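You operate a simulated robot arm through the tools that you are given. There is no shell and no other tool. Be economical: measure what you need, move in short steps, check, and stop when the job is done.

Carry out the task below with a simulated robot arm. There is one attempt and no reset: what you move stays moved.

Task
Take the purple mug and put it on top of the black trivet.
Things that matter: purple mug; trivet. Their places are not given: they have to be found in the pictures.

It is judged by the outcome, as a careful person would: the job done as asked, and still so three seconds after it is handed in. It fails if anything else is knocked over, pushed out of place, dropped, spilled or broken.

Robot
A 6-joint arm with a two-finger parallel gripper, fixed in place. Base frame: the origin is at the foot of the arm, x ahead of it, y to its left, z up; the work surface is at about z = 900. Lengths are in mm, angles in degrees, forces in N, time in s.
With the tool pointing down near the work surface it reaches from about 240 to 660 mm from the base axis. Its first joint turns from -66.0 to 66.0 degrees. Payload 2.9 kg.
Tool frame: the origin (TCP) lies between the finger pads and is the grasp point; the fingertips stand 30 mm ahead of it; z points along the fingers, y is the line along which they close. The gripper opens to 110 mm. The fingers are 20 mm wide and 10 mm thick; the gripper's body (48 by 112 mm) begins 55 mm behind the TCP.
Orientation is that of the tool frame in the base frame, as a unit quaternion [w, x, y, z]. With the fingers straight down and closing along the base's y, the tool's x points along the base's -x, its y along +y and its z along -z.

Tools
- The arm moves only by the tool send_rows. Its argument "plan" is a list that holds one entry, the list of rows, each a list of 6 numbers: the shift along the tool's x, y, z in mm, then the turn, a rotation vector about the tool's x, y, z in degrees. In form: [[[dx, dy, dz, wx, wy, wz], ...]]. A call has 1 to 8 rows; each row shifts and turns the commanded pose from where the row before left it, along the tool's axes as they then stand. "hand" is the gripper command, from -1 (shut) to 1 (fully open), values between in proportion, set as the call begins (left out, the last holds). Each row takes 0.2 s and may step no farther than 50 mm and 8.6 degrees from the row before; otherwise, or with a gripper value out of range, the whole call is refused. Where a pose cannot be reached the arm comes as near as it can. A force on the tool above 40 N (or 10 N above the force at the start of the call, whichever is more), or a blocked arm, ends the call early, and 0.2 s more pass. Each finger travels about 108 mm/s and halts on what it meets, pressing with about 34 N; the grip force reading is that of the motor and also rises with nothing between the fingers. The clock runs only during rows and for 0.2 s after the last one: add rows that do not move to give the fingers time. It gives the time, the measured TCP pose, the force on the tool (base axes), the opening and the grip force at its end, in the units of the frame above (readings bear some noise).
- Cameras (640 x 400 px; columns grow to the right, rows downward): "scene" is fixed at [79.4, 431.6, 1387]; the picture's right is [-0.75, -0.67, 0.00], its down [-0.35, 0.39, -0.85] and it looks along [0.57, -0.63, -0.53] (base axes); focal length 309 px, centre (320, 200). "wrist" rides on the gripper at [72, 17, -103] in the tool frame; the picture's right is [-0.23, 0.97, 0.00], its down [-0.76, -0.18, -0.62] and it looks along [-0.61, -0.14, 0.78] (tool axes); focal length 222 px, centre (320, 200).
- capture(camera): a new picture of that camera. It takes no simulated time.
- pixel_to_xyz(camera, pixels): for up to 12 pixels [column, row] of the newest picture of that camera ("zoom" is the newest enlarged one), the place [x, y, z] in the base frame of the surface seen there, good to about 2 mm. It takes no simulated time.
- close_up(camera, box): a new picture of the part [left, top, right, bottom] of that camera's present view, enlarged. It takes no simulated time.
- job_done(): hands the job in; it is judged then, once.

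Work in short steps. Measure before you move; look again where a grasp or a placing could have gone wrong, and mend it. You have 60 turns and 22 pictures in all, those below and enlarged ones among them. Open the gripper and draw the arm clear of the work before you hand the job in, unless the task says otherwise; then end with one line.

The tools are called after "Emit:" by a JSON object that holds its "api" and its "payload". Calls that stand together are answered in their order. send_rows: Moves the arm, as the interface text tells. Its arguments: {"type":"object","properties":{"plan":{"type":"array","items":{"type":"array","items":{"type":"array","items":{"type":"number"}}}},"hand":{"type":"number"}},"required":["plan"]} The other tools are called the same way: capture (camera) takes a picture; pixel_to_xyz (camera, pixels) gives the place of the surface under pixels of a picture; close_up (camera, box) takes an enlarged picture of a part of a camera's view; job_done () hands the job in.

At the start:

```text
t: 0.0
ee_pos: [349.1, 77.8, 1144.1]
tcp_rot: [0.0, 0.0, 1.0, 0.0]
force: [-0.3, 0.2, -0.1]
gripper_width: 110.1
grip_force: 0.1
```

scene: 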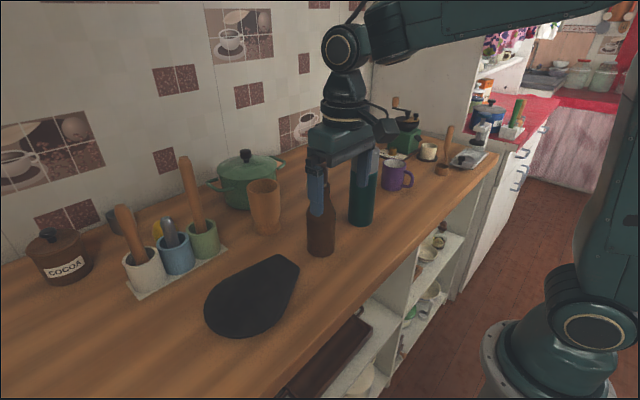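
wrist: 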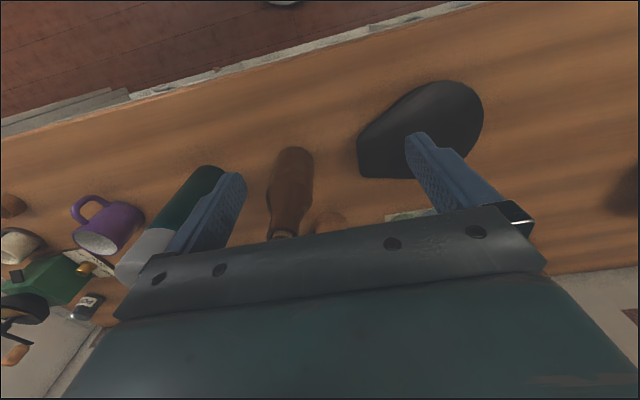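

The purple mug is at about (396,174) in the scene view and the black trivet at about (252,295). I'll enlarge the mug and measure points on both.

Emit:
{"api": "close_up", "payload": {"camera": "scene", "box": [340, 110, 500, 210]}}

Emit:
{"api": "pixel_to_xyz", "payload": {"camera": "scene", "pixels": [[252, 295], [210, 300], [290, 258], [298, 275], [235, 334], [285, 315], [320, 200], [320, 250], [362, 170], [360, 215], [265, 190], [220, 325]]}}

Emit:
{"api": "pixel_to_xyz", "payload": {"camera": "wrist", "pixels": [[100, 242], [120, 225], [90, 205], [75, 212], [140, 215], [360, 155], [440, 90], [480, 110], [20, 245], [290, 160], [210, 175], [155, 245]]}}

```text
4.00 times, centred on (420, 160) of scene
```

zoom: 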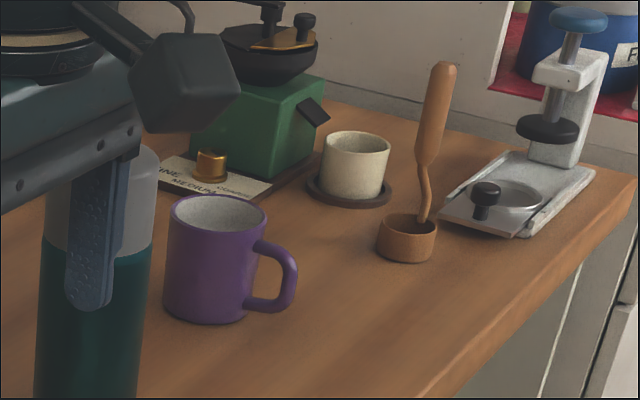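

```text
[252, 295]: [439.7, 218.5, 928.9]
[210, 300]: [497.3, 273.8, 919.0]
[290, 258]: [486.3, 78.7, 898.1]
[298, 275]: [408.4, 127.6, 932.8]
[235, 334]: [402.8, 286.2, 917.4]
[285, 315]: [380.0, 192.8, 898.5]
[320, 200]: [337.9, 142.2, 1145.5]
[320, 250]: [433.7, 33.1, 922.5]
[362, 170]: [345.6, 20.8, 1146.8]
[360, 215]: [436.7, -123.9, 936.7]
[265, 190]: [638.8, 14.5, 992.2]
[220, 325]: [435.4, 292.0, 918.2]
```

```text
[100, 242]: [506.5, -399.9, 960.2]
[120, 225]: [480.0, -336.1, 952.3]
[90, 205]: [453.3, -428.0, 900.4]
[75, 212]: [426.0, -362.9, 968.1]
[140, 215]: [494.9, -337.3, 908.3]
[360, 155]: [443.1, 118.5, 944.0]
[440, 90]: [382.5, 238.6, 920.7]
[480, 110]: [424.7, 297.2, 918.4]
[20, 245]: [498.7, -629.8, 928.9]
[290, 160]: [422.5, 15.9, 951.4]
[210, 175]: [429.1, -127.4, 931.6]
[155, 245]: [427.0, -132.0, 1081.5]
```

The trivet's measured heights vary (918 to 944), so I look closer at it. I also measure the mug's rim and handle in the enlarged picture.

Emit:
{"api": "pixel_to_xyz", "payload": {"camera": "zoom", "pixels": [[172, 207], [256, 212], [210, 226], [215, 197], [210, 210], [290, 275], [270, 247], [205, 318], [265, 305], [168, 290], [246, 300], [205, 270]]}}

Emit:
{"api": "close_up", "payload": {"camera": "scene", "box": [180, 230, 340, 350]}}

Emit:
{"api": "close_up", "payload": {"camera": "wrist", "box": [330, 60, 510, 200]}}

```text
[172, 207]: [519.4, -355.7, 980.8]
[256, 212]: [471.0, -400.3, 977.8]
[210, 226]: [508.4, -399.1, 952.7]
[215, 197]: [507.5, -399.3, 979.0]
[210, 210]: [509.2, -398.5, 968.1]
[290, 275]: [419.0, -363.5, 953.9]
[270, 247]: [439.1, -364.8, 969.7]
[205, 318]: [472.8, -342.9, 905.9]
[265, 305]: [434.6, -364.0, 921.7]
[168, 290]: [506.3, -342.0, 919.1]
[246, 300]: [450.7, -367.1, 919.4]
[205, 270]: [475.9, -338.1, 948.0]
```

```text
3.33 times, centred on (260, 290) of scene
```

zoom: 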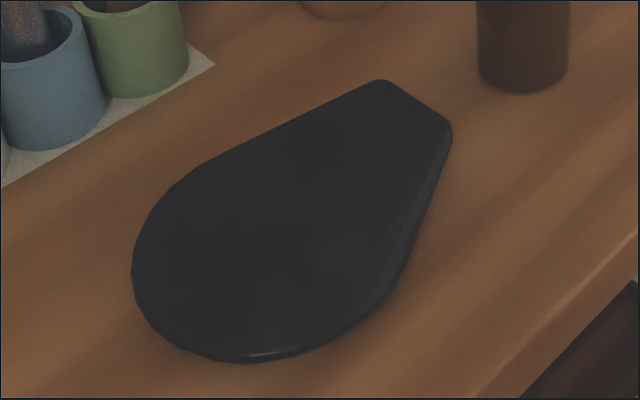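

```text
2.86 times, centred on (420, 130) of wrist
```

zoom: 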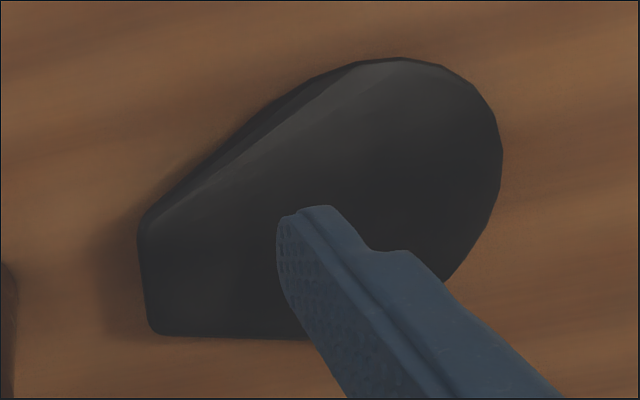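

The trivet is a rounded slab that narrows and rises at one end. I sample its height profile to find the flattest spot.

Emit:
{"api": "close_up", "payload": {"camera": "scene", "box": [180, 230, 340, 350]}}

Emit:
{"api": "pixel_to_xyz", "payload": {"camera": "zoom", "pixels": [[150, 240], [200, 200], [200, 260], [200, 320], [250, 280], [300, 310], [300, 240], [280, 190], [340, 200], [380, 240], [400, 140], [270, 335]]}}

Emit:
{"api": "pixel_to_xyz", "payload": {"camera": "zoom", "pixels": [[138, 260], [240, 355], [165, 325], [180, 180], [380, 85], [445, 130], [350, 320], [400, 270], [230, 240], [240, 320], [170, 290], [450, 300]]}}

```text
3.33 times, centred on (260, 290) of scene
```

zoom: 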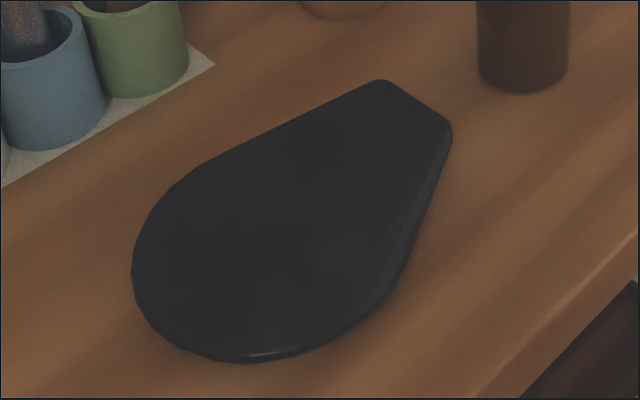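

```text
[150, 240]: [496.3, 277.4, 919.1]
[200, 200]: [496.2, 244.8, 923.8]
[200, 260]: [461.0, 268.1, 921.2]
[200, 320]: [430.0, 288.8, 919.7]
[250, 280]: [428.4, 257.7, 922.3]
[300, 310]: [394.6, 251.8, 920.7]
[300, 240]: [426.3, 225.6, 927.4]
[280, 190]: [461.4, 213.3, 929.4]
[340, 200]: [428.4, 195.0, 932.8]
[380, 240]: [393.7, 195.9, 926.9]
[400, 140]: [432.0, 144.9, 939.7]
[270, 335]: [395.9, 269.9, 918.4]
```

```text
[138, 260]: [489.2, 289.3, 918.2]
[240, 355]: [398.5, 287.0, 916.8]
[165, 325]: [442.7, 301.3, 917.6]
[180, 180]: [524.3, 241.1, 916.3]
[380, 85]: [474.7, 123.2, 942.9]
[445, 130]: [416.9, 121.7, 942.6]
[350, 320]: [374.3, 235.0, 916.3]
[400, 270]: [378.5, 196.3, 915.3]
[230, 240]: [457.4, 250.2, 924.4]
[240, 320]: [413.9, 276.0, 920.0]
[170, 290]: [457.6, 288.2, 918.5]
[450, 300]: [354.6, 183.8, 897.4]
```

The trivet top slopes evenly, about 8° down toward +y, so I'll tilt the mug to match when placing it. The mug fit gives centre (487,-373), radius 36, rim at z≈980 and handle toward -x. Next I check the obstacles: bottles, grinder and utensils.

Emit:
{"api": "pixel_to_xyz", "payload": {"camera": "scene", "pixels": [[376, 165], [310, 200], [333, 205], [185, 160], [122, 210], [165, 222], [205, 225], [265, 185], [404, 122], [395, 150], [408, 143], [378, 155]]}}

Emit:
{"api": "pixel_to_xyz", "payload": {"camera": "wrist", "pixels": [[120, 280], [135, 265], [282, 228], [275, 236], [90, 267], [60, 275], [20, 305], [12, 275], [85, 305], [50, 295], [105, 260], [325, 225]]}}

```text
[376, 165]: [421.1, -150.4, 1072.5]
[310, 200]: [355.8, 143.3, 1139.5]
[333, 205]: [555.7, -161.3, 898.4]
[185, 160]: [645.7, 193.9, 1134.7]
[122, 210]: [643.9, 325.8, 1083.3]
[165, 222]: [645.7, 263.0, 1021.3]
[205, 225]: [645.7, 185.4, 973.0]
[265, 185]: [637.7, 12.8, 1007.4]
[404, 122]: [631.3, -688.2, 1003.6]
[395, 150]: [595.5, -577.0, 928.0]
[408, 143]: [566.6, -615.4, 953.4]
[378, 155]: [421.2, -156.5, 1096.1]
```

```text
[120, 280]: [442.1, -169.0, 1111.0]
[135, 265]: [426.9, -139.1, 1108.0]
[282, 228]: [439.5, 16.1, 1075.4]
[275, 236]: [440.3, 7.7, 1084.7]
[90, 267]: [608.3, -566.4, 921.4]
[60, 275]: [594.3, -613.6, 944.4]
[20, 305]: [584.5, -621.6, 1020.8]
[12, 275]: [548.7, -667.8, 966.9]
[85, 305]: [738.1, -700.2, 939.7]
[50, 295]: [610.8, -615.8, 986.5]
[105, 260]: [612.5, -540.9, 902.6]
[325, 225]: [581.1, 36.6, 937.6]
```

Bottle tops reach z≈1111 at (435,-140) and z≈1090 at (440,12). I travel at x≈349, z≈1184 to clear them, toward y=-373.

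Emit:
{"api": "send_rows", "payload": {"hand": 1, "plan": [[[0, 0, -40, 0, 0, 0], [0, -50, 0, 0, 0, 0], [0, -50, 0, 0, 0, 0], [0, -50, 0, 0, 0, 0], [0, -50, 0, 0, 0, 0], [0, -50, 0, 0, 0, 0], [0, -50, 0, 0, 0, 0], [0, -50, 0, 0, 0, 0]]]}}

```text
t: 1.8
ee_pos: [349.8, -274.8, 1184.2]
tcp_rot: [0.0, -0.001, 1.0, 0.0]
force: [-0.1, 0.3, 0.2]
gripper_width: 109.9
grip_force: 0.1
```

The path is clear so far. I continue to above the mug (487,-373) and begin descending.

Emit:
{"api": "send_rows", "payload": {"plan": [[[0, -49, 0, 0, 0, 0], [0, -49, 0, 0, 0, 0], [-46, 0, 0, 0, 0, 0], [-46, 0, 0, 0, 0, 0], [-45, 0, 0, 0, 0, 0], [0, 0, 50, 0, 0, 0], [0, 0, 50, 0, 0, 0], [0, 0, 20, 0, 0, 0]]]}}

Emit:
{"api": "capture", "payload": {"camera": "wrist"}}

Emit:
{"api": "capture", "payload": {"camera": "scene"}}

```text
t: 3.6
ee_pos: [480.4, -364.5, 1061.1]
tcp_rot: [0.0, 0.0, 1.0, -0.001]
force: [0.8, -0.8, 0.2]
gripper_width: 110.0
grip_force: 0.0
out of reach, approached as far as the arm can: row 5
```

```text
15 pictures are left
```

wrist: 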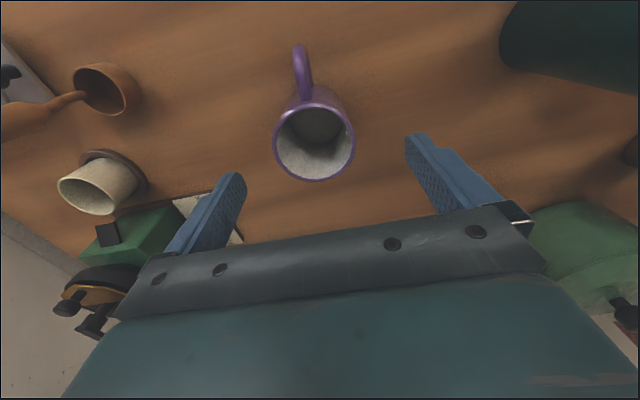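

```text
14 pictures are left
```

scene: 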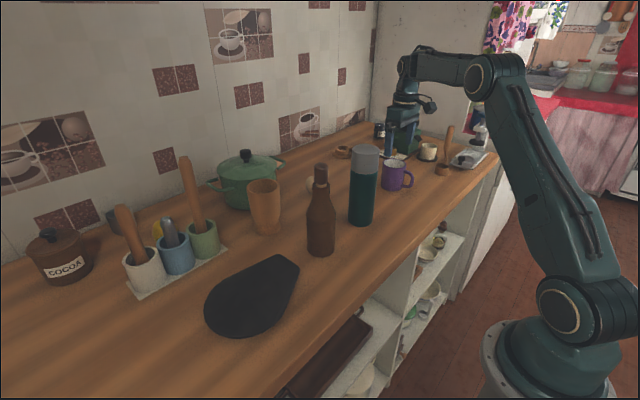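

The mug is well visible from the wrist, with its rim around (314,142). The arm is at (480,-364), slightly short from the reach limit up high. I measure the rim precisely.

Emit:
{"api": "pixel_to_xyz", "payload": {"camera": "wrist", "pixels": [[275, 142], [353, 142], [313, 180], [314, 103], [285, 168], [343, 168], [286, 114], [343, 114], [301, 50], [303, 80], [210, 205], [225, 215]]}}

```text
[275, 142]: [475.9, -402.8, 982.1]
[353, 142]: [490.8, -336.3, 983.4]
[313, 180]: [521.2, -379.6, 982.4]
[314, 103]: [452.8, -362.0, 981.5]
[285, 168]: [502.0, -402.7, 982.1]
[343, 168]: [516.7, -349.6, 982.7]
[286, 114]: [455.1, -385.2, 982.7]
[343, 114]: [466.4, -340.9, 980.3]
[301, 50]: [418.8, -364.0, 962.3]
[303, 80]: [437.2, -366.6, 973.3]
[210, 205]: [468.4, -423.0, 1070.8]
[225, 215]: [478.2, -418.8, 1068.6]
```

The rim centre is about (485.5,-370), top at z≈982. I correct by (+5,-5.5) and descend partway to z≈1000 to check the position.

Emit:
{"api": "send_rows", "payload": {"plan": [[[0, 0, 30, 0, 0, 0], [-5, -5.5, 15, 0, 0, 0], [0, 0, 16, 0, 0, 0], [0, 0, 0, 0, 0, 0]]]}}

```text
t: 4.6
ee_pos: [484.6, -368.7, 998.8]
tcp_rot: [0.0, 0.0, 1.0, 0.0]
force: [0.5, -1.1, -0.6]
gripper_width: 109.9
grip_force: 0.1
```

The TCP is centred within about 1 mm. I descend to z≈953, which puts the tips at about 923 and the palm at about 1008.

Emit:
{"api": "send_rows", "payload": {"plan": [[[0, 0, 23, 0, 0, 0], [0, -1, 23, 0, 0, 0], [0, 0, 0, 0, 0, 0]]]}}

Emit:
{"api": "send_rows", "payload": {"hand": -1, "plan": [[[0, 0, 0, 0, 0, 0], [0, 0, 0, 0, 0, 0], [0, 0, 0, 0, 0, 0], [0, 0, 0, 0, 0, 0]]]}}

Emit:
{"api": "capture", "payload": {"camera": "wrist"}}

```text
t: 5.4
ee_pos: [484.1, -370.7, 953.3]
tcp_rot: [0.001, 0.0, 1.0, 0.0]
force: [-0.2, -0.1, -0.2]
gripper_width: 110.0
grip_force: 0.0
```

```text
t: 6.4
ee_pos: [483.9, -369.8, 951.9]
tcp_rot: [0.0, -0.001, 1.0, 0.0]
force: [0.4, -0.7, -0.8]
gripper_width: 71.6
grip_force: 34.2
```

```text
13 pictures are left
```

wrist: 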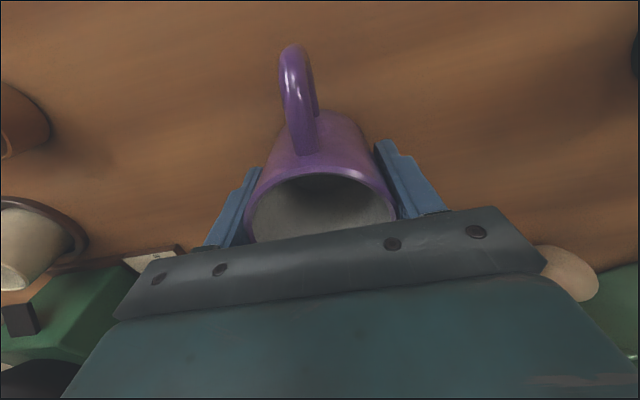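

The mug is gripped at 71.6 mm opening with 34 N. I lift, draw back toward x≈349 and rise.

Emit:
{"api": "send_rows", "payload": {"plan": [[[0, 0, -20, 0, 0, 0], [0, 0, -40, 0, 0, 0], [20, 0, -40, 0, 0, 0], [35, 0, -30, 0, 0, 0], [40, 0, -25, 0, 0, 0], [40, 0, -25, 0, 0, 0], [0, 0, -45, 0, 0, 0], [0, 0, -10, 0, 0, 0]]]}}

Emit:
{"api": "capture", "payload": {"camera": "wrist"}}

```text
t: 8.2
ee_pos: [347.6, -370.2, 1187.1]
tcp_rot: [0.001, 0.0, 1.0, 0.001]
force: [-0.2, -0.3, -0.5]
gripper_width: 0.0
grip_force: 33.7
```

```text
12 pictures are left
```

wrist: 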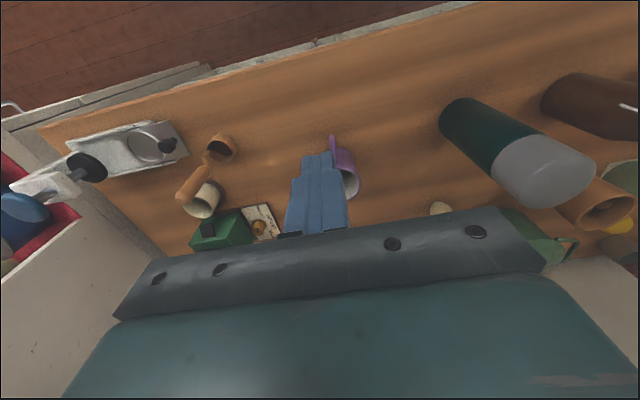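

The opening reads 0, so the mug slipped out. It is still visible at (345,165), and I look closely at its state.

Emit:
{"api": "close_up", "payload": {"camera": "scene", "box": [340, 110, 500, 210]}}

Emit:
{"api": "pixel_to_xyz", "payload": {"camera": "wrist", "pixels": [[350, 185], [333, 140], [345, 165], [352, 168], [358, 185]]}}

```text
4.00 times, centred on (420, 160) of scene
```

zoom: 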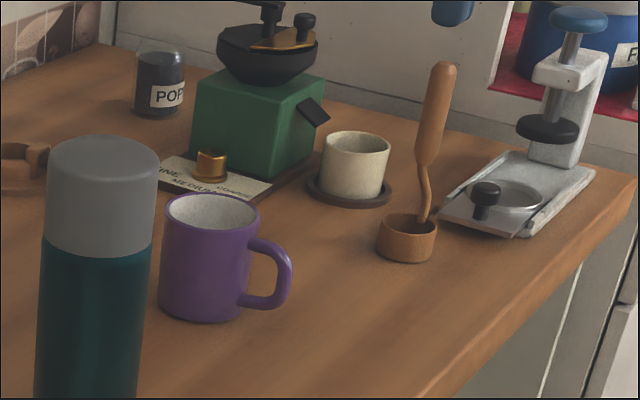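

```text
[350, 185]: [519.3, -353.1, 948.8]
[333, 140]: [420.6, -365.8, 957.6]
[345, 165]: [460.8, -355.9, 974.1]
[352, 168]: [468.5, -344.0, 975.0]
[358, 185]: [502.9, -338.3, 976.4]
```

The mug still stands nearly where it was, so it just slid out of the pads. I go back over it open, re-measure, then grip a bit lower and lift much more slowly.

Emit:
{"api": "send_rows", "payload": {"hand": 1, "plan": [[[0, 0, 45, 0, 0, 0], [0, 0, 45, 0, 0, 0], [-35, 0, 30, 0, 0, 0], [-45, 0, 0, 0, 0, 0], [-45, 0, 0, 0, 0, 0], [-12, 0, 0, 0, 0, 0], [0, 0, 0, 0, 0, 0]]]}}

Emit:
{"api": "capture", "payload": {"camera": "wrist"}}

Emit:
{"api": "pixel_to_xyz", "payload": {"camera": "wrist", "pixels": [[275, 142], [353, 142], [313, 180], [314, 103], [285, 168], [343, 168], [286, 114], [343, 114], [301, 50], [303, 80]]}}

```text
t: 9.8
ee_pos: [483.5, -371.5, 1070.4]
tcp_rot: [-0.001, 0.0, 1.0, 0.0]
force: [-0.3, 0.1, -0.2]
gripper_width: 109.9
grip_force: 0.0
```

```text
10 pictures are left
```

wrist: 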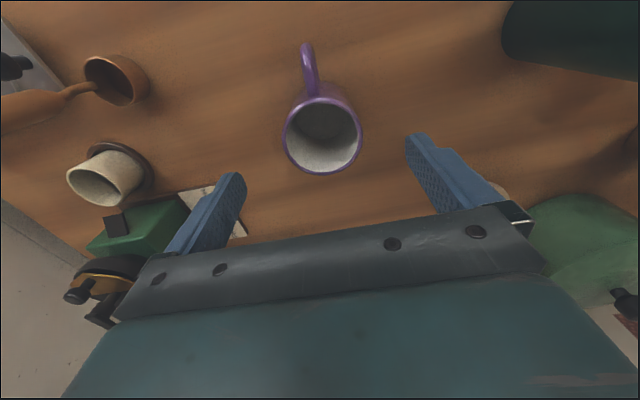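

```text
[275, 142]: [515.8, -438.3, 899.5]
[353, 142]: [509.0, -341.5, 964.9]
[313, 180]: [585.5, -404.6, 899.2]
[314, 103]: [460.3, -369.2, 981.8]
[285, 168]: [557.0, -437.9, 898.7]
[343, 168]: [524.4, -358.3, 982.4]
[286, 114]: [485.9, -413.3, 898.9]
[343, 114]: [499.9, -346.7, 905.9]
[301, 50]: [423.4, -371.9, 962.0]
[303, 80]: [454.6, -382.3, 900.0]
```

Now I measure the rim at its new pixels.

Emit:
{"api": "pixel_to_xyz", "payload": {"camera": "wrist", "pixels": [[284, 136], [361, 136], [322, 174], [322, 98], [294, 162], [350, 162], [295, 109], [350, 109], [307, 48], [312, 90]]}}

```text
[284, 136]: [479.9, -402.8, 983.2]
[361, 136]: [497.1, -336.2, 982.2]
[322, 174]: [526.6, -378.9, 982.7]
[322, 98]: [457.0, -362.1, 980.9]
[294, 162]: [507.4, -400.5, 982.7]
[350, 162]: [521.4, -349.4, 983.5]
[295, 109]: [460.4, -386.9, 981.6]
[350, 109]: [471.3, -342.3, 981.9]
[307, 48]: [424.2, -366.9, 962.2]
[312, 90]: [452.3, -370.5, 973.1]
```

The mug's centre is now about (490,-370). I shift +6.5 in x and +1.5 in y, descend to z≈941 and close.

Emit:
{"api": "send_rows", "payload": {"plan": [[[0, 0, 40, 0, 0, 0], [-6.5, 1.5, 20, 0, 0, 0], [0, 0, 20, 0, 0, 0], [0, 0, 25, 0, 0, 0], [0, 0, 24, 0, 0, 0], [0, 0, 0, 0, 0, 0]]]}}

Emit:
{"api": "send_rows", "payload": {"hand": -1, "plan": [[[0, 0, 0, 0, 0, 0], [0, 0, 0, 0, 0, 0], [0, 0, 0, 0, 0, 0], [0, 0, 0, 0, 0, 0], [0, 0, 0, 0, 0, 0]]]}}

Emit:
{"api": "send_rows", "payload": {"plan": [[[0, 0, -1, 0, 0, 0], [0, 0, -1, 0, 0, 0], [0, 0, -2, 0, 0, 0], [0, 0, -2, 0, 0, 0], [0, 0, -2, 0, 0, 0], [0, 0, 0, 0, 0, 0]]]}}

Emit:
{"api": "capture", "payload": {"camera": "wrist"}}

```text
t: 11.2
ee_pos: [491.6, -369.6, 938.8]
tcp_rot: [0.0, 0.0, 1.0, 0.0]
force: [0.2, 0.0, -0.1]
gripper_width: 110.0
grip_force: 0.1
```

```text
t: 12.4
ee_pos: [492.7, -371.2, 939.0]
tcp_rot: [0.0, 0.001, 1.0, 0.0]
force: [-0.2, 0.8, 0.0]
gripper_width: 70.5
grip_force: 33.9
```

```text
t: 13.8
ee_pos: [492.3, -369.8, 946.7]
tcp_rot: [0.0, 0.0, 1.0, 0.0]
force: [0.5, 0.0, -2.6]
gripper_width: 70.4
grip_force: 33.6
```

```text
9 pictures are left
```

wrist: 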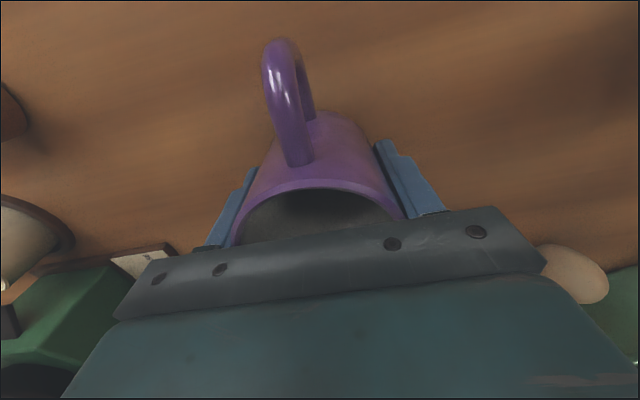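

The force now shows about -2.6 N, so the mug's weight is carried and the opening holds at 70.4. I keep lifting slowly and watch it.

Emit:
{"api": "send_rows", "payload": {"plan": [[[0, 0, -3, 0, 0, 0], [0, 0, -5, 0, 0, 0], [0, 0, -7, 0, 0, 0], [0, 0, -9, 0, 0, 0], [0, 0, -9, 0, 0, 0], [0, 0, -7, 0, 0, 0], [0, 0, -4, 0, 0, 0], [0, 0, 0, 0, 0, 0]]]}}

Emit:
{"api": "capture", "payload": {"camera": "wrist"}}

```text
t: 15.6
ee_pos: [492.8, -369.2, 991.1]
tcp_rot: [-0.001, 0.001, 1.0, 0.0]
force: [-0.1, 0.0, -3.4]
gripper_width: 70.1
grip_force: 34.0
```

```text
8 pictures are left
```

wrist: 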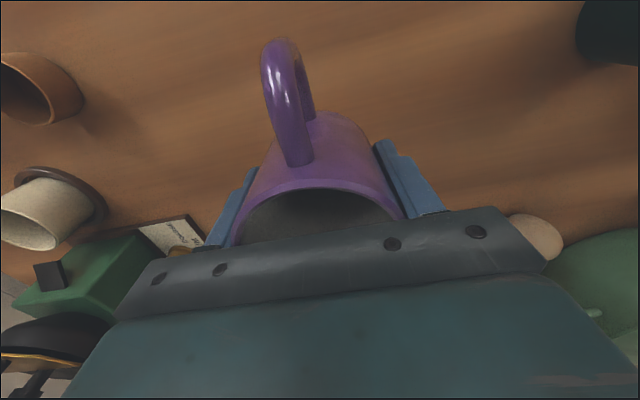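

The mug is held firmly with no slip visible. I draw back and rise gently.

Emit:
{"api": "send_rows", "payload": {"plan": [[[3, 0, -6, 0, 0, 0], [8, 0, -11, 0, 0, 0], [13, 0, -15, 0, 0, 0], [15, 0, -15, 0, 0, 0], [15, 0, -15, 0, 0, 0], [15, 0, -15, 0, 0, 0], [15, 0, -15, 0, 0, 0], [15, 0, -15, 0, 0, 0]]]}}

Emit:
{"api": "send_rows", "payload": {"plan": [[[15, 0, -15, 0, 0, 0], [15, 0, -15, 0, 0, 0], [12, 5, -15, 0, 0, 0], [8, 10, -12, 0, 0, 0], [3, 15, -8, 0, 0, 0], [0, 18, -4, 0, 0, 0], [0, 20, 0, 0, 0, 0], [0, 20, 0, 0, 0, 0]]]}}

```text
t: 17.4
ee_pos: [394.3, -369.6, 1097.4]
tcp_rot: [0.0, 0.0, 1.0, -0.001]
force: [-0.1, 0.0, -2.4]
gripper_width: 70.5
grip_force: 34.2
```

```text
t: 19.2
ee_pos: [340.5, -279.1, 1166.1]
tcp_rot: [0.001, 0.0, 1.0, -0.001]
force: [0.6, 0.8, -2.1]
gripper_width: 70.6
grip_force: 33.7
```

The mug is still held at (340,-279,1166), with its bottom at about 1126, above the bottles. I traverse in +y.

Emit:
{"api": "send_rows", "payload": {"plan": [[[0, 12, -4, 0, 0, 0], [0, 20, -4, 0, 0, 0], [0, 23, 0, 0, 0, 0], [0, 23, 0, 0, 0, 0], [0, 23, 0, 0, 0, 0], [0, 23, 0, 0, 0, 0], [0, 23, 0, 0, 0, 0], [0, 15, 0, 0, 0, 0]]]}}

Emit:
{"api": "send_rows", "payload": {"plan": [[[0, 15, 0, 0, 0, 0], [0, 23, 0, 0, 0, 0], [0, 23, 0, 0, 0, 0], [0, 23, 0, 0, 0, 0], [0, 23, 0, 0, 0, 0], [0, 23, 0, 0, 0, 0], [0, 23, 0, 0, 0, 0], [0, 15, 0, 0, 0, 0]]]}}

Emit:
{"api": "send_rows", "payload": {"plan": [[[0, 15, 0, 0, 0, 0], [0, 23, 0, 0, 0, 0], [0, 23, 0, 0, 0, 0], [0, 23, 0, 0, 0, 0], [0, 23, 0, 0, 0, 0], [0, 23, 0, 0, 0, 0], [0, 23, 0, 0, 0, 0], [0, 15, 0, 0, 0, 0]]]}}

```text
t: 21.0
ee_pos: [340.2, -120.2, 1173.9]
tcp_rot: [0.0, 0.0, 1.0, 0.0]
force: [0.6, 0.4, -3.3]
gripper_width: 70.3
grip_force: 34.2
```

```text
t: 22.8
ee_pos: [341.9, 49.5, 1176.7]
tcp_rot: [-0.001, 0.0, 1.0, 0.0]
force: [-1.0, -0.3, -2.8]
gripper_width: 70.6
grip_force: 33.5
```

```text
t: 24.6
ee_pos: [341.3, 219.3, 1175.8]
tcp_rot: [0.0, 0.0, 1.0, 0.0]
force: [0.1, 0.5, -2.9]
gripper_width: 70.0
grip_force: 33.9
```

The mug is over the trivet side. I move to about (451,249) and descend toward z≈1010.

Emit:
{"api": "send_rows", "payload": {"plan": [[[-8, 2, 5, 0, 0, 0], [-14, 4, 12, 0, 0, 0], [-16, 4, 15, 0, 0, 0], [-16, 4, 15, 0, 0, 0], [-16, 4, 15, 0, 0, 0], [-16, 4, 15, 0, 0, 0], [-14, 4, 15, 0, 0, 0], [-10, 3, 15, 0, 0, 0]]]}}

Emit:
{"api": "send_rows", "payload": {"plan": [[[0, 0, 15, 0, 0, 0], [0, 0, 15, 0, 0, 0], [0, 0, 13, 0, 0, 0], [0, 0, 10, 2, 0, 0], [0, 0, 5, 2, 0, 0], [0, 0, 0, 2, 0, 0], [0, 0, 0, 2, 0, 0], [0, 0, 0, 0, 0, 0]]]}}

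Emit:
{"api": "capture", "payload": {"camera": "wrist"}}

Emit:
{"api": "close_up", "payload": {"camera": "scene", "box": [160, 200, 340, 350]}}

```text
t: 26.4
ee_pos: [451.4, 248.4, 1068.4]
tcp_rot: [0.0, 0.0, 1.0, 0.0]
force: [-0.9, -0.1, -3.3]
gripper_width: 70.3
grip_force: 33.8
```

```text
t: 28.2
ee_pos: [450.4, 246.2, 1011.8]
tcp_rot: [0.0, 0.001, 0.998, -0.069]
force: [-0.2, 0.6, -2.8]
gripper_width: 70.3
grip_force: 33.5
```

```text
7 pictures are left
```

wrist: 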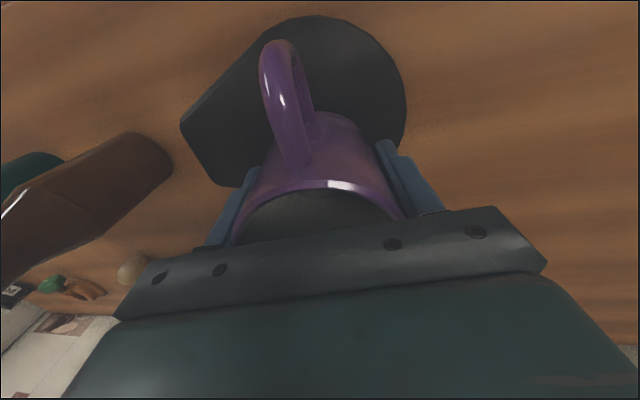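

```text
2.67 times, centred on (250, 275) of scene
```

zoom: 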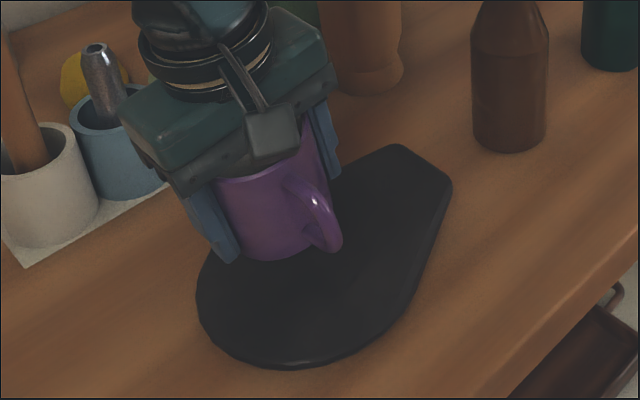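

The mug is tilted to match the slope and sits above the wide part of the trivet. I lower it vertically to just above contact, expected at TCP z≈965.

Emit:
{"api": "send_rows", "payload": {"plan": [[[0, 1.7, 8, 0, 0, 0], [0, 2, 10, 0, 0, 0], [0, 2, 10, 0, 0, 0], [0, 1.2, 7, 0, 0, 0], [0, 0.5, 4, 0, 0, 0], [0, 0, 0, 0, 0, 0]]]}}

Emit:
{"api": "send_rows", "payload": {"plan": [[[0, 0.2, 1.5, 0, 0, 0], [0, 0.2, 1.5, 0, 0, 0], [0, 0.2, 1.5, 0, 0, 0], [0, 0, 0, 0, 0, 0]]]}}

```text
t: 29.6
ee_pos: [450.7, 248.9, 970.2]
tcp_rot: [0.0, 0.0, 0.998, -0.07]
force: [-0.7, 0.1, -3.4]
gripper_width: 70.3
grip_force: 34.1
```

```text
t: 30.6
ee_pos: [450.6, 248.4, 966.6]
tcp_rot: [-0.001, 0.0, 0.998, -0.069]
force: [0.1, -0.2, -3.1]
gripper_width: 70.3
grip_force: 33.8
```

No contact yet at z 966.6. I lower in 1 mm steps and watch the force.

Emit:
{"api": "send_rows", "payload": {"plan": [[[0, 0.1, 1, 0, 0, 0], [0, 0.1, 1, 0, 0, 0], [0, 0, 0, 0, 0, 0]]]}}

Emit:
{"api": "close_up", "payload": {"camera": "scene", "box": [190, 230, 310, 330]}}

```text
t: 31.4
ee_pos: [451.7, 248.4, 963.8]
tcp_rot: [0.0, 0.0, 0.998, -0.069]
force: [0.3, 0.1, -3.1]
gripper_width: 70.4
grip_force: 34.4
```

```text
4.00 times, centred on (250, 280) of scene
```

zoom: 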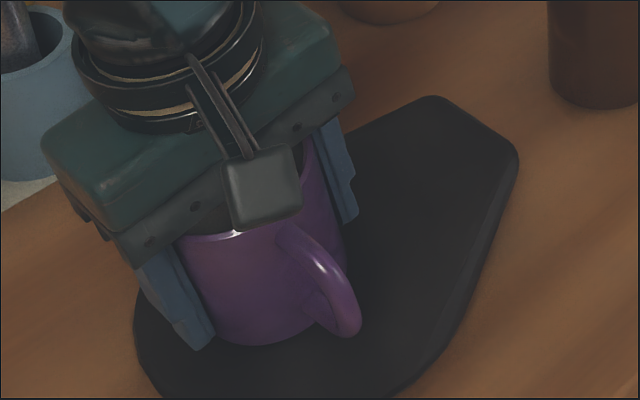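

Very close, but the force still shows the full weight. I keep going in small steps.

Emit:
{"api": "send_rows", "payload": {"plan": [[[0, 0.1, 1, 0, 0, 0], [0, 0, 0, 0, 0, 0]]]}}

Emit:
{"api": "send_rows", "payload": {"plan": [[[0, 0.1, 1, 0, 0, 0], [0, 0, 0, 0, 0, 0]]]}}

Emit:
{"api": "send_rows", "payload": {"plan": [[[0, 0.1, 0.7, 0, 0, 0], [0, 0, 0, 0, 0, 0]]]}}

```text
t: 32.0
ee_pos: [450.3, 247.4, 962.6]
tcp_rot: [0.0, -0.001, 0.998, -0.07]
force: [-0.3, 0.4, -2.9]
gripper_width: 70.6
grip_force: 33.3
```

```text
t: 32.6
ee_pos: [451.5, 247.4, 962.2]
tcp_rot: [0.001, -0.001, 0.998, -0.07]
force: [-0.1, 0.2, -2.6]
gripper_width: 70.4
grip_force: 34.2
```

```text
t: 33.2
ee_pos: [452.3, 247.5, 962.6]
tcp_rot: [0.0, 0.0, 0.998, -0.07]
force: [-0.1, 0.6, -3.2]
gripper_width: 70.0
grip_force: 34.7
```

Readings still show the weight at z ≈ 962. I continue in 1 mm steps.

Emit:
{"api": "send_rows", "payload": {"plan": [[[0, 0.1, 1, 0, 0, 0], [0, 0, 0, 0, 0, 0]]]}}

Emit:
{"api": "send_rows", "payload": {"plan": [[[0, 0.1, 1, 0, 0, 0], [0, 0, 0, 0, 0, 0]]]}}

Emit:
{"api": "pixel_to_xyz", "payload": {"camera": "zoom", "pixels": [[250, 344], [250, 352], [230, 338], [300, 335], [345, 240], [370, 240], [250, 365], [195, 345]]}}

```text
t: 33.8
ee_pos: [450.4, 246.6, 961.0]
tcp_rot: [0.0, 0.0, 0.998, -0.07]
force: [1.2, -1.9, 3.0]
gripper_width: 70.2
grip_force: 33.9
```

```text
t: 34.4
ee_pos: [450.9, 247.7, 961.5]
tcp_rot: [0.002, 0.0, 0.998, -0.069]
force: [-1.2, -3.9, 18.6]
gripper_width: 70.2
grip_force: 33.9
```

```text
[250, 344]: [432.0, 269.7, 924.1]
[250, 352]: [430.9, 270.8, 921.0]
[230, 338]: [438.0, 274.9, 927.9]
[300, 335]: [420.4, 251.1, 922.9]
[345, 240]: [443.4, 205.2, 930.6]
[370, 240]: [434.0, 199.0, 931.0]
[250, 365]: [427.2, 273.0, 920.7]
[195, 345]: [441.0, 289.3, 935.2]
```

Contact is clear at 18.6 N. I ease up about 1 mm to relieve the pressure, then open part way.

Emit:
{"api": "send_rows", "payload": {"plan": [[[0, -0.1, -1, 0, 0, 0], [0, 0, 0, 0, 0, 0]]]}}

Emit:
{"api": "send_rows", "payload": {"hand": 0.75, "plan": [[[0, 0, 0, 0, 0, 0], [0, 0, 0, 0, 0, 0], [0, 0, 0, 0, 0, 0]]]}}

Emit:
{"api": "capture", "payload": {"camera": "wrist"}}

```text
t: 35.0
ee_pos: [450.8, 247.8, 961.6]
tcp_rot: [0.0, 0.0, 0.998, -0.069]
force: [0.4, -1.3, 18.5]
gripper_width: 70.2
grip_force: 33.8
```

```text
t: 35.8
ee_pos: [451.0, 247.6, 959.2]
tcp_rot: [0.0, 0.0, 0.998, -0.07]
force: [-0.1, -0.3, 0.4]
gripper_width: 96.0
grip_force: 0.0
```

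```text
4 pictures are left
```

wrist: 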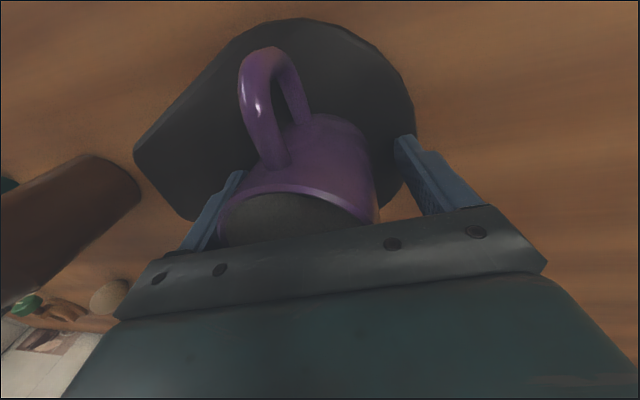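

The mug is released, but it sits against the left (-y) finger. I check its state in the scene view before moving.

Emit:
{"api": "close_up", "payload": {"camera": "scene", "box": [180, 220, 324, 340]}}

Emit:
{"api": "pixel_to_xyz", "payload": {"camera": "wrist", "pixels": [[218, 208], [374, 208], [300, 187], [330, 116], [240, 150], [150, 150], [400, 80], [230, 178], [266, 52], [280, 190], [340, 197], [375, 150]]}}

```text
3.33 times, centred on (252, 280) of scene
```

zoom: 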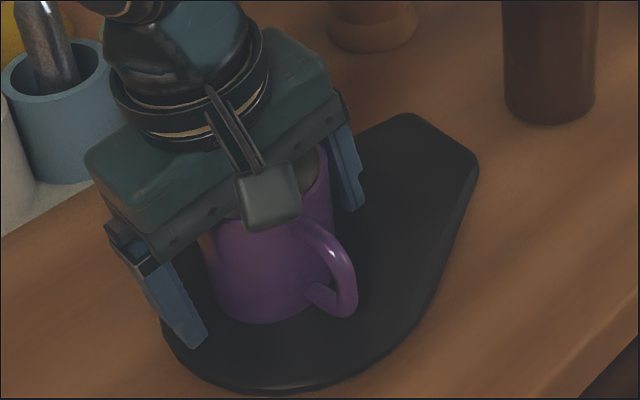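

```text
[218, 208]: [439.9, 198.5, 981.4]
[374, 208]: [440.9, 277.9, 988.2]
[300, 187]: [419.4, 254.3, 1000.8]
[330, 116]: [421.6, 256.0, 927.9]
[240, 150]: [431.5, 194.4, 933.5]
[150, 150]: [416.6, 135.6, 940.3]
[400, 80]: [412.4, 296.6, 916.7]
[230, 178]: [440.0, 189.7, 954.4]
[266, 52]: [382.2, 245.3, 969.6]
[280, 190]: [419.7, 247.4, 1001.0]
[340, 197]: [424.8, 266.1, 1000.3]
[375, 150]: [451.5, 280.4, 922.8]
```

The trivet hasn't moved and the mug stands on it, just near the -y finger. I open fully and shift the tool about 6 mm to -y to centre the fingers before withdrawing, watching the force.

Emit:
{"api": "send_rows", "payload": {"hand": 1, "plan": [[[0, 0, 0, 0, 0, 0], [0, -3, 0, 0, 0, 0], [0, -4, 0, 0, 0, 0], [0, 0, 0, 0, 0, 0]]]}}

Emit:
{"api": "capture", "payload": {"camera": "wrist"}}

```text
t: 36.8
ee_pos: [451.7, 240.5, 962.0]
tcp_rot: [0.0, -0.001, 0.998, -0.069]
force: [-0.4, -0.1, 0.2]
gripper_width: 110.1
grip_force: 0.0
```

```text
2 pictures are left
```

wrist: 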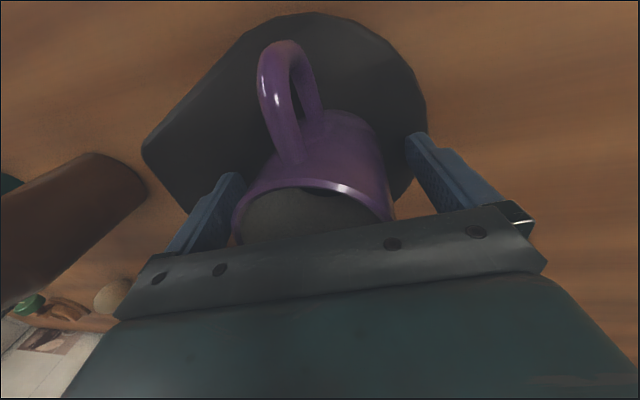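

Both fingers are now clear of the mug. I withdraw along the tool axis, slowly at first.

Emit:
{"api": "send_rows", "payload": {"plan": [[[0, 0, -8, 0, 0, 0], [0, 0, -15, 0, 0, 0], [0, 0, -20, 0, 0, 0], [0, 0, -25, 0, 0, 0], [0, 0, -30, 0, 0, 0], [0, 0, -40, 0, 0, 0], [0, 0, -40, 0, 0, 0], [0, 0, 0, 0, 0, 0]]]}}

Emit:
{"api": "send_rows", "payload": {"plan": [[[40, 0, 0, 0, 0, 0], [40, 0, 0, 0, 0, 0], [20, 0, 0, 0, 0, 0], [0, -40, 0, 0, 0, 0], [0, -40, 0, 0, 0, 0], [0, -40, 0, 0, 0, 0], [0, 0, 0, 0, 0, 0]]]}}

Emit:
{"api": "close_up", "payload": {"camera": "scene", "box": [160, 160, 400, 350]}}

```text
t: 38.6
ee_pos: [461.3, 276.7, 1117.8]
tcp_rot: [-0.006, 0.002, 0.999, -0.048]
force: [0.1, -0.4, 0.3]
gripper_width: 109.7
grip_force: 0.0
out of reach, approached as far as the arm can: row 7
```

```text
t: 40.2
ee_pos: [350.1, 144.8, 1154.6]
tcp_rot: [-0.001, -0.001, 0.998, -0.07]
force: [-0.7, 0.2, 0.7]
gripper_width: 110.2
grip_force: 0.0
```

```text
2.11 times, centred on (280, 255) of scene
```

zoom: 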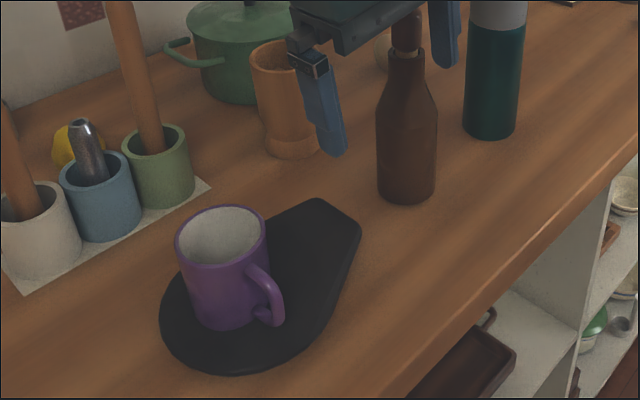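

The mug stands on the trivet and nothing else has moved. Because the trivet slopes, I let a few seconds pass and use the last picture to check that the mug isn't creeping.

Emit:
{"api": "pixel_to_xyz", "payload": {"camera": "zoom", "pixels": [[178, 245], [267, 228], [215, 268], [222, 328], [282, 305], [225, 207], [290, 240], [170, 310], [320, 200]]}}

Emit:
{"api": "send_rows", "payload": {"plan": [[[0, 0, 0, 0, 0, 0], [0, 0, 0, 0, 0, 0], [0, 0, 0, 0, 0, 0], [0, 0, 0, 0, 0, 0], [0, 0, 0, 0, 0, 0], [0, 0, 0, 0, 0, 0], [0, 0, 0, 0, 0, 0], [0, 0, 0, 0, 0, 0]]]}}

Emit:
{"api": "send_rows", "payload": {"plan": [[[0, 0, 0, 0, 0, 0], [0, 0, 0, 0, 0, 0], [0, 0, 0, 0, 0, 0], [0, 0, 0, 0, 0, 0], [0, 0, 0, 0, 0, 0], [0, 0, 0, 0, 0, 0], [0, 0, 0, 0, 0, 0], [0, 0, 0, 0, 0, 0]]]}}

Emit:
{"api": "close_up", "payload": {"camera": "scene", "box": [160, 160, 400, 350]}}

```text
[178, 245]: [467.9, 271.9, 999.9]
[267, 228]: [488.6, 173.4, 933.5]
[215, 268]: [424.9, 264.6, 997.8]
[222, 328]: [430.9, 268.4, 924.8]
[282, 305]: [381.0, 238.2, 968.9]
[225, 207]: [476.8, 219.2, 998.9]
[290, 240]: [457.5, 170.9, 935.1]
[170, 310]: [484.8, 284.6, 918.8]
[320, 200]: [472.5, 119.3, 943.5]
```

```text
t: 42.0
ee_pos: [350.1, 146.4, 1155.0]
tcp_rot: [0.001, 0.0, 0.998, -0.07]
force: [-0.6, 0.5, 0.2]
gripper_width: 109.7
grip_force: 0.0
```

```text
t: 43.8
ee_pos: [350.7, 146.8, 1153.0]
tcp_rot: [0.0, 0.0, 0.998, -0.07]
force: [-0.5, -1.2, -0.2]
gripper_width: 110.0
grip_force: 0.0
```

```text
2.11 times, centred on (280, 255) of scene
```

zoom: 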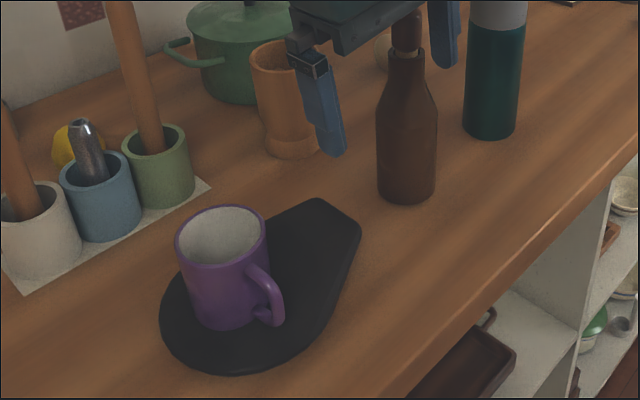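

The two pictures, 3.6 s apart, match: the mug rests steadily on the trivet, the gripper is open and the arm is clear. I hand the job in.

Emit:
{"api": "job_done", "payload": {}}

```text
The job is handed in.
```

The purple mug is standing on the black trivet: its position held steady over the last 3.6 s before I handed the job in. It slipped out of the grip on the first lift but stayed upright, and nothing else was moved.
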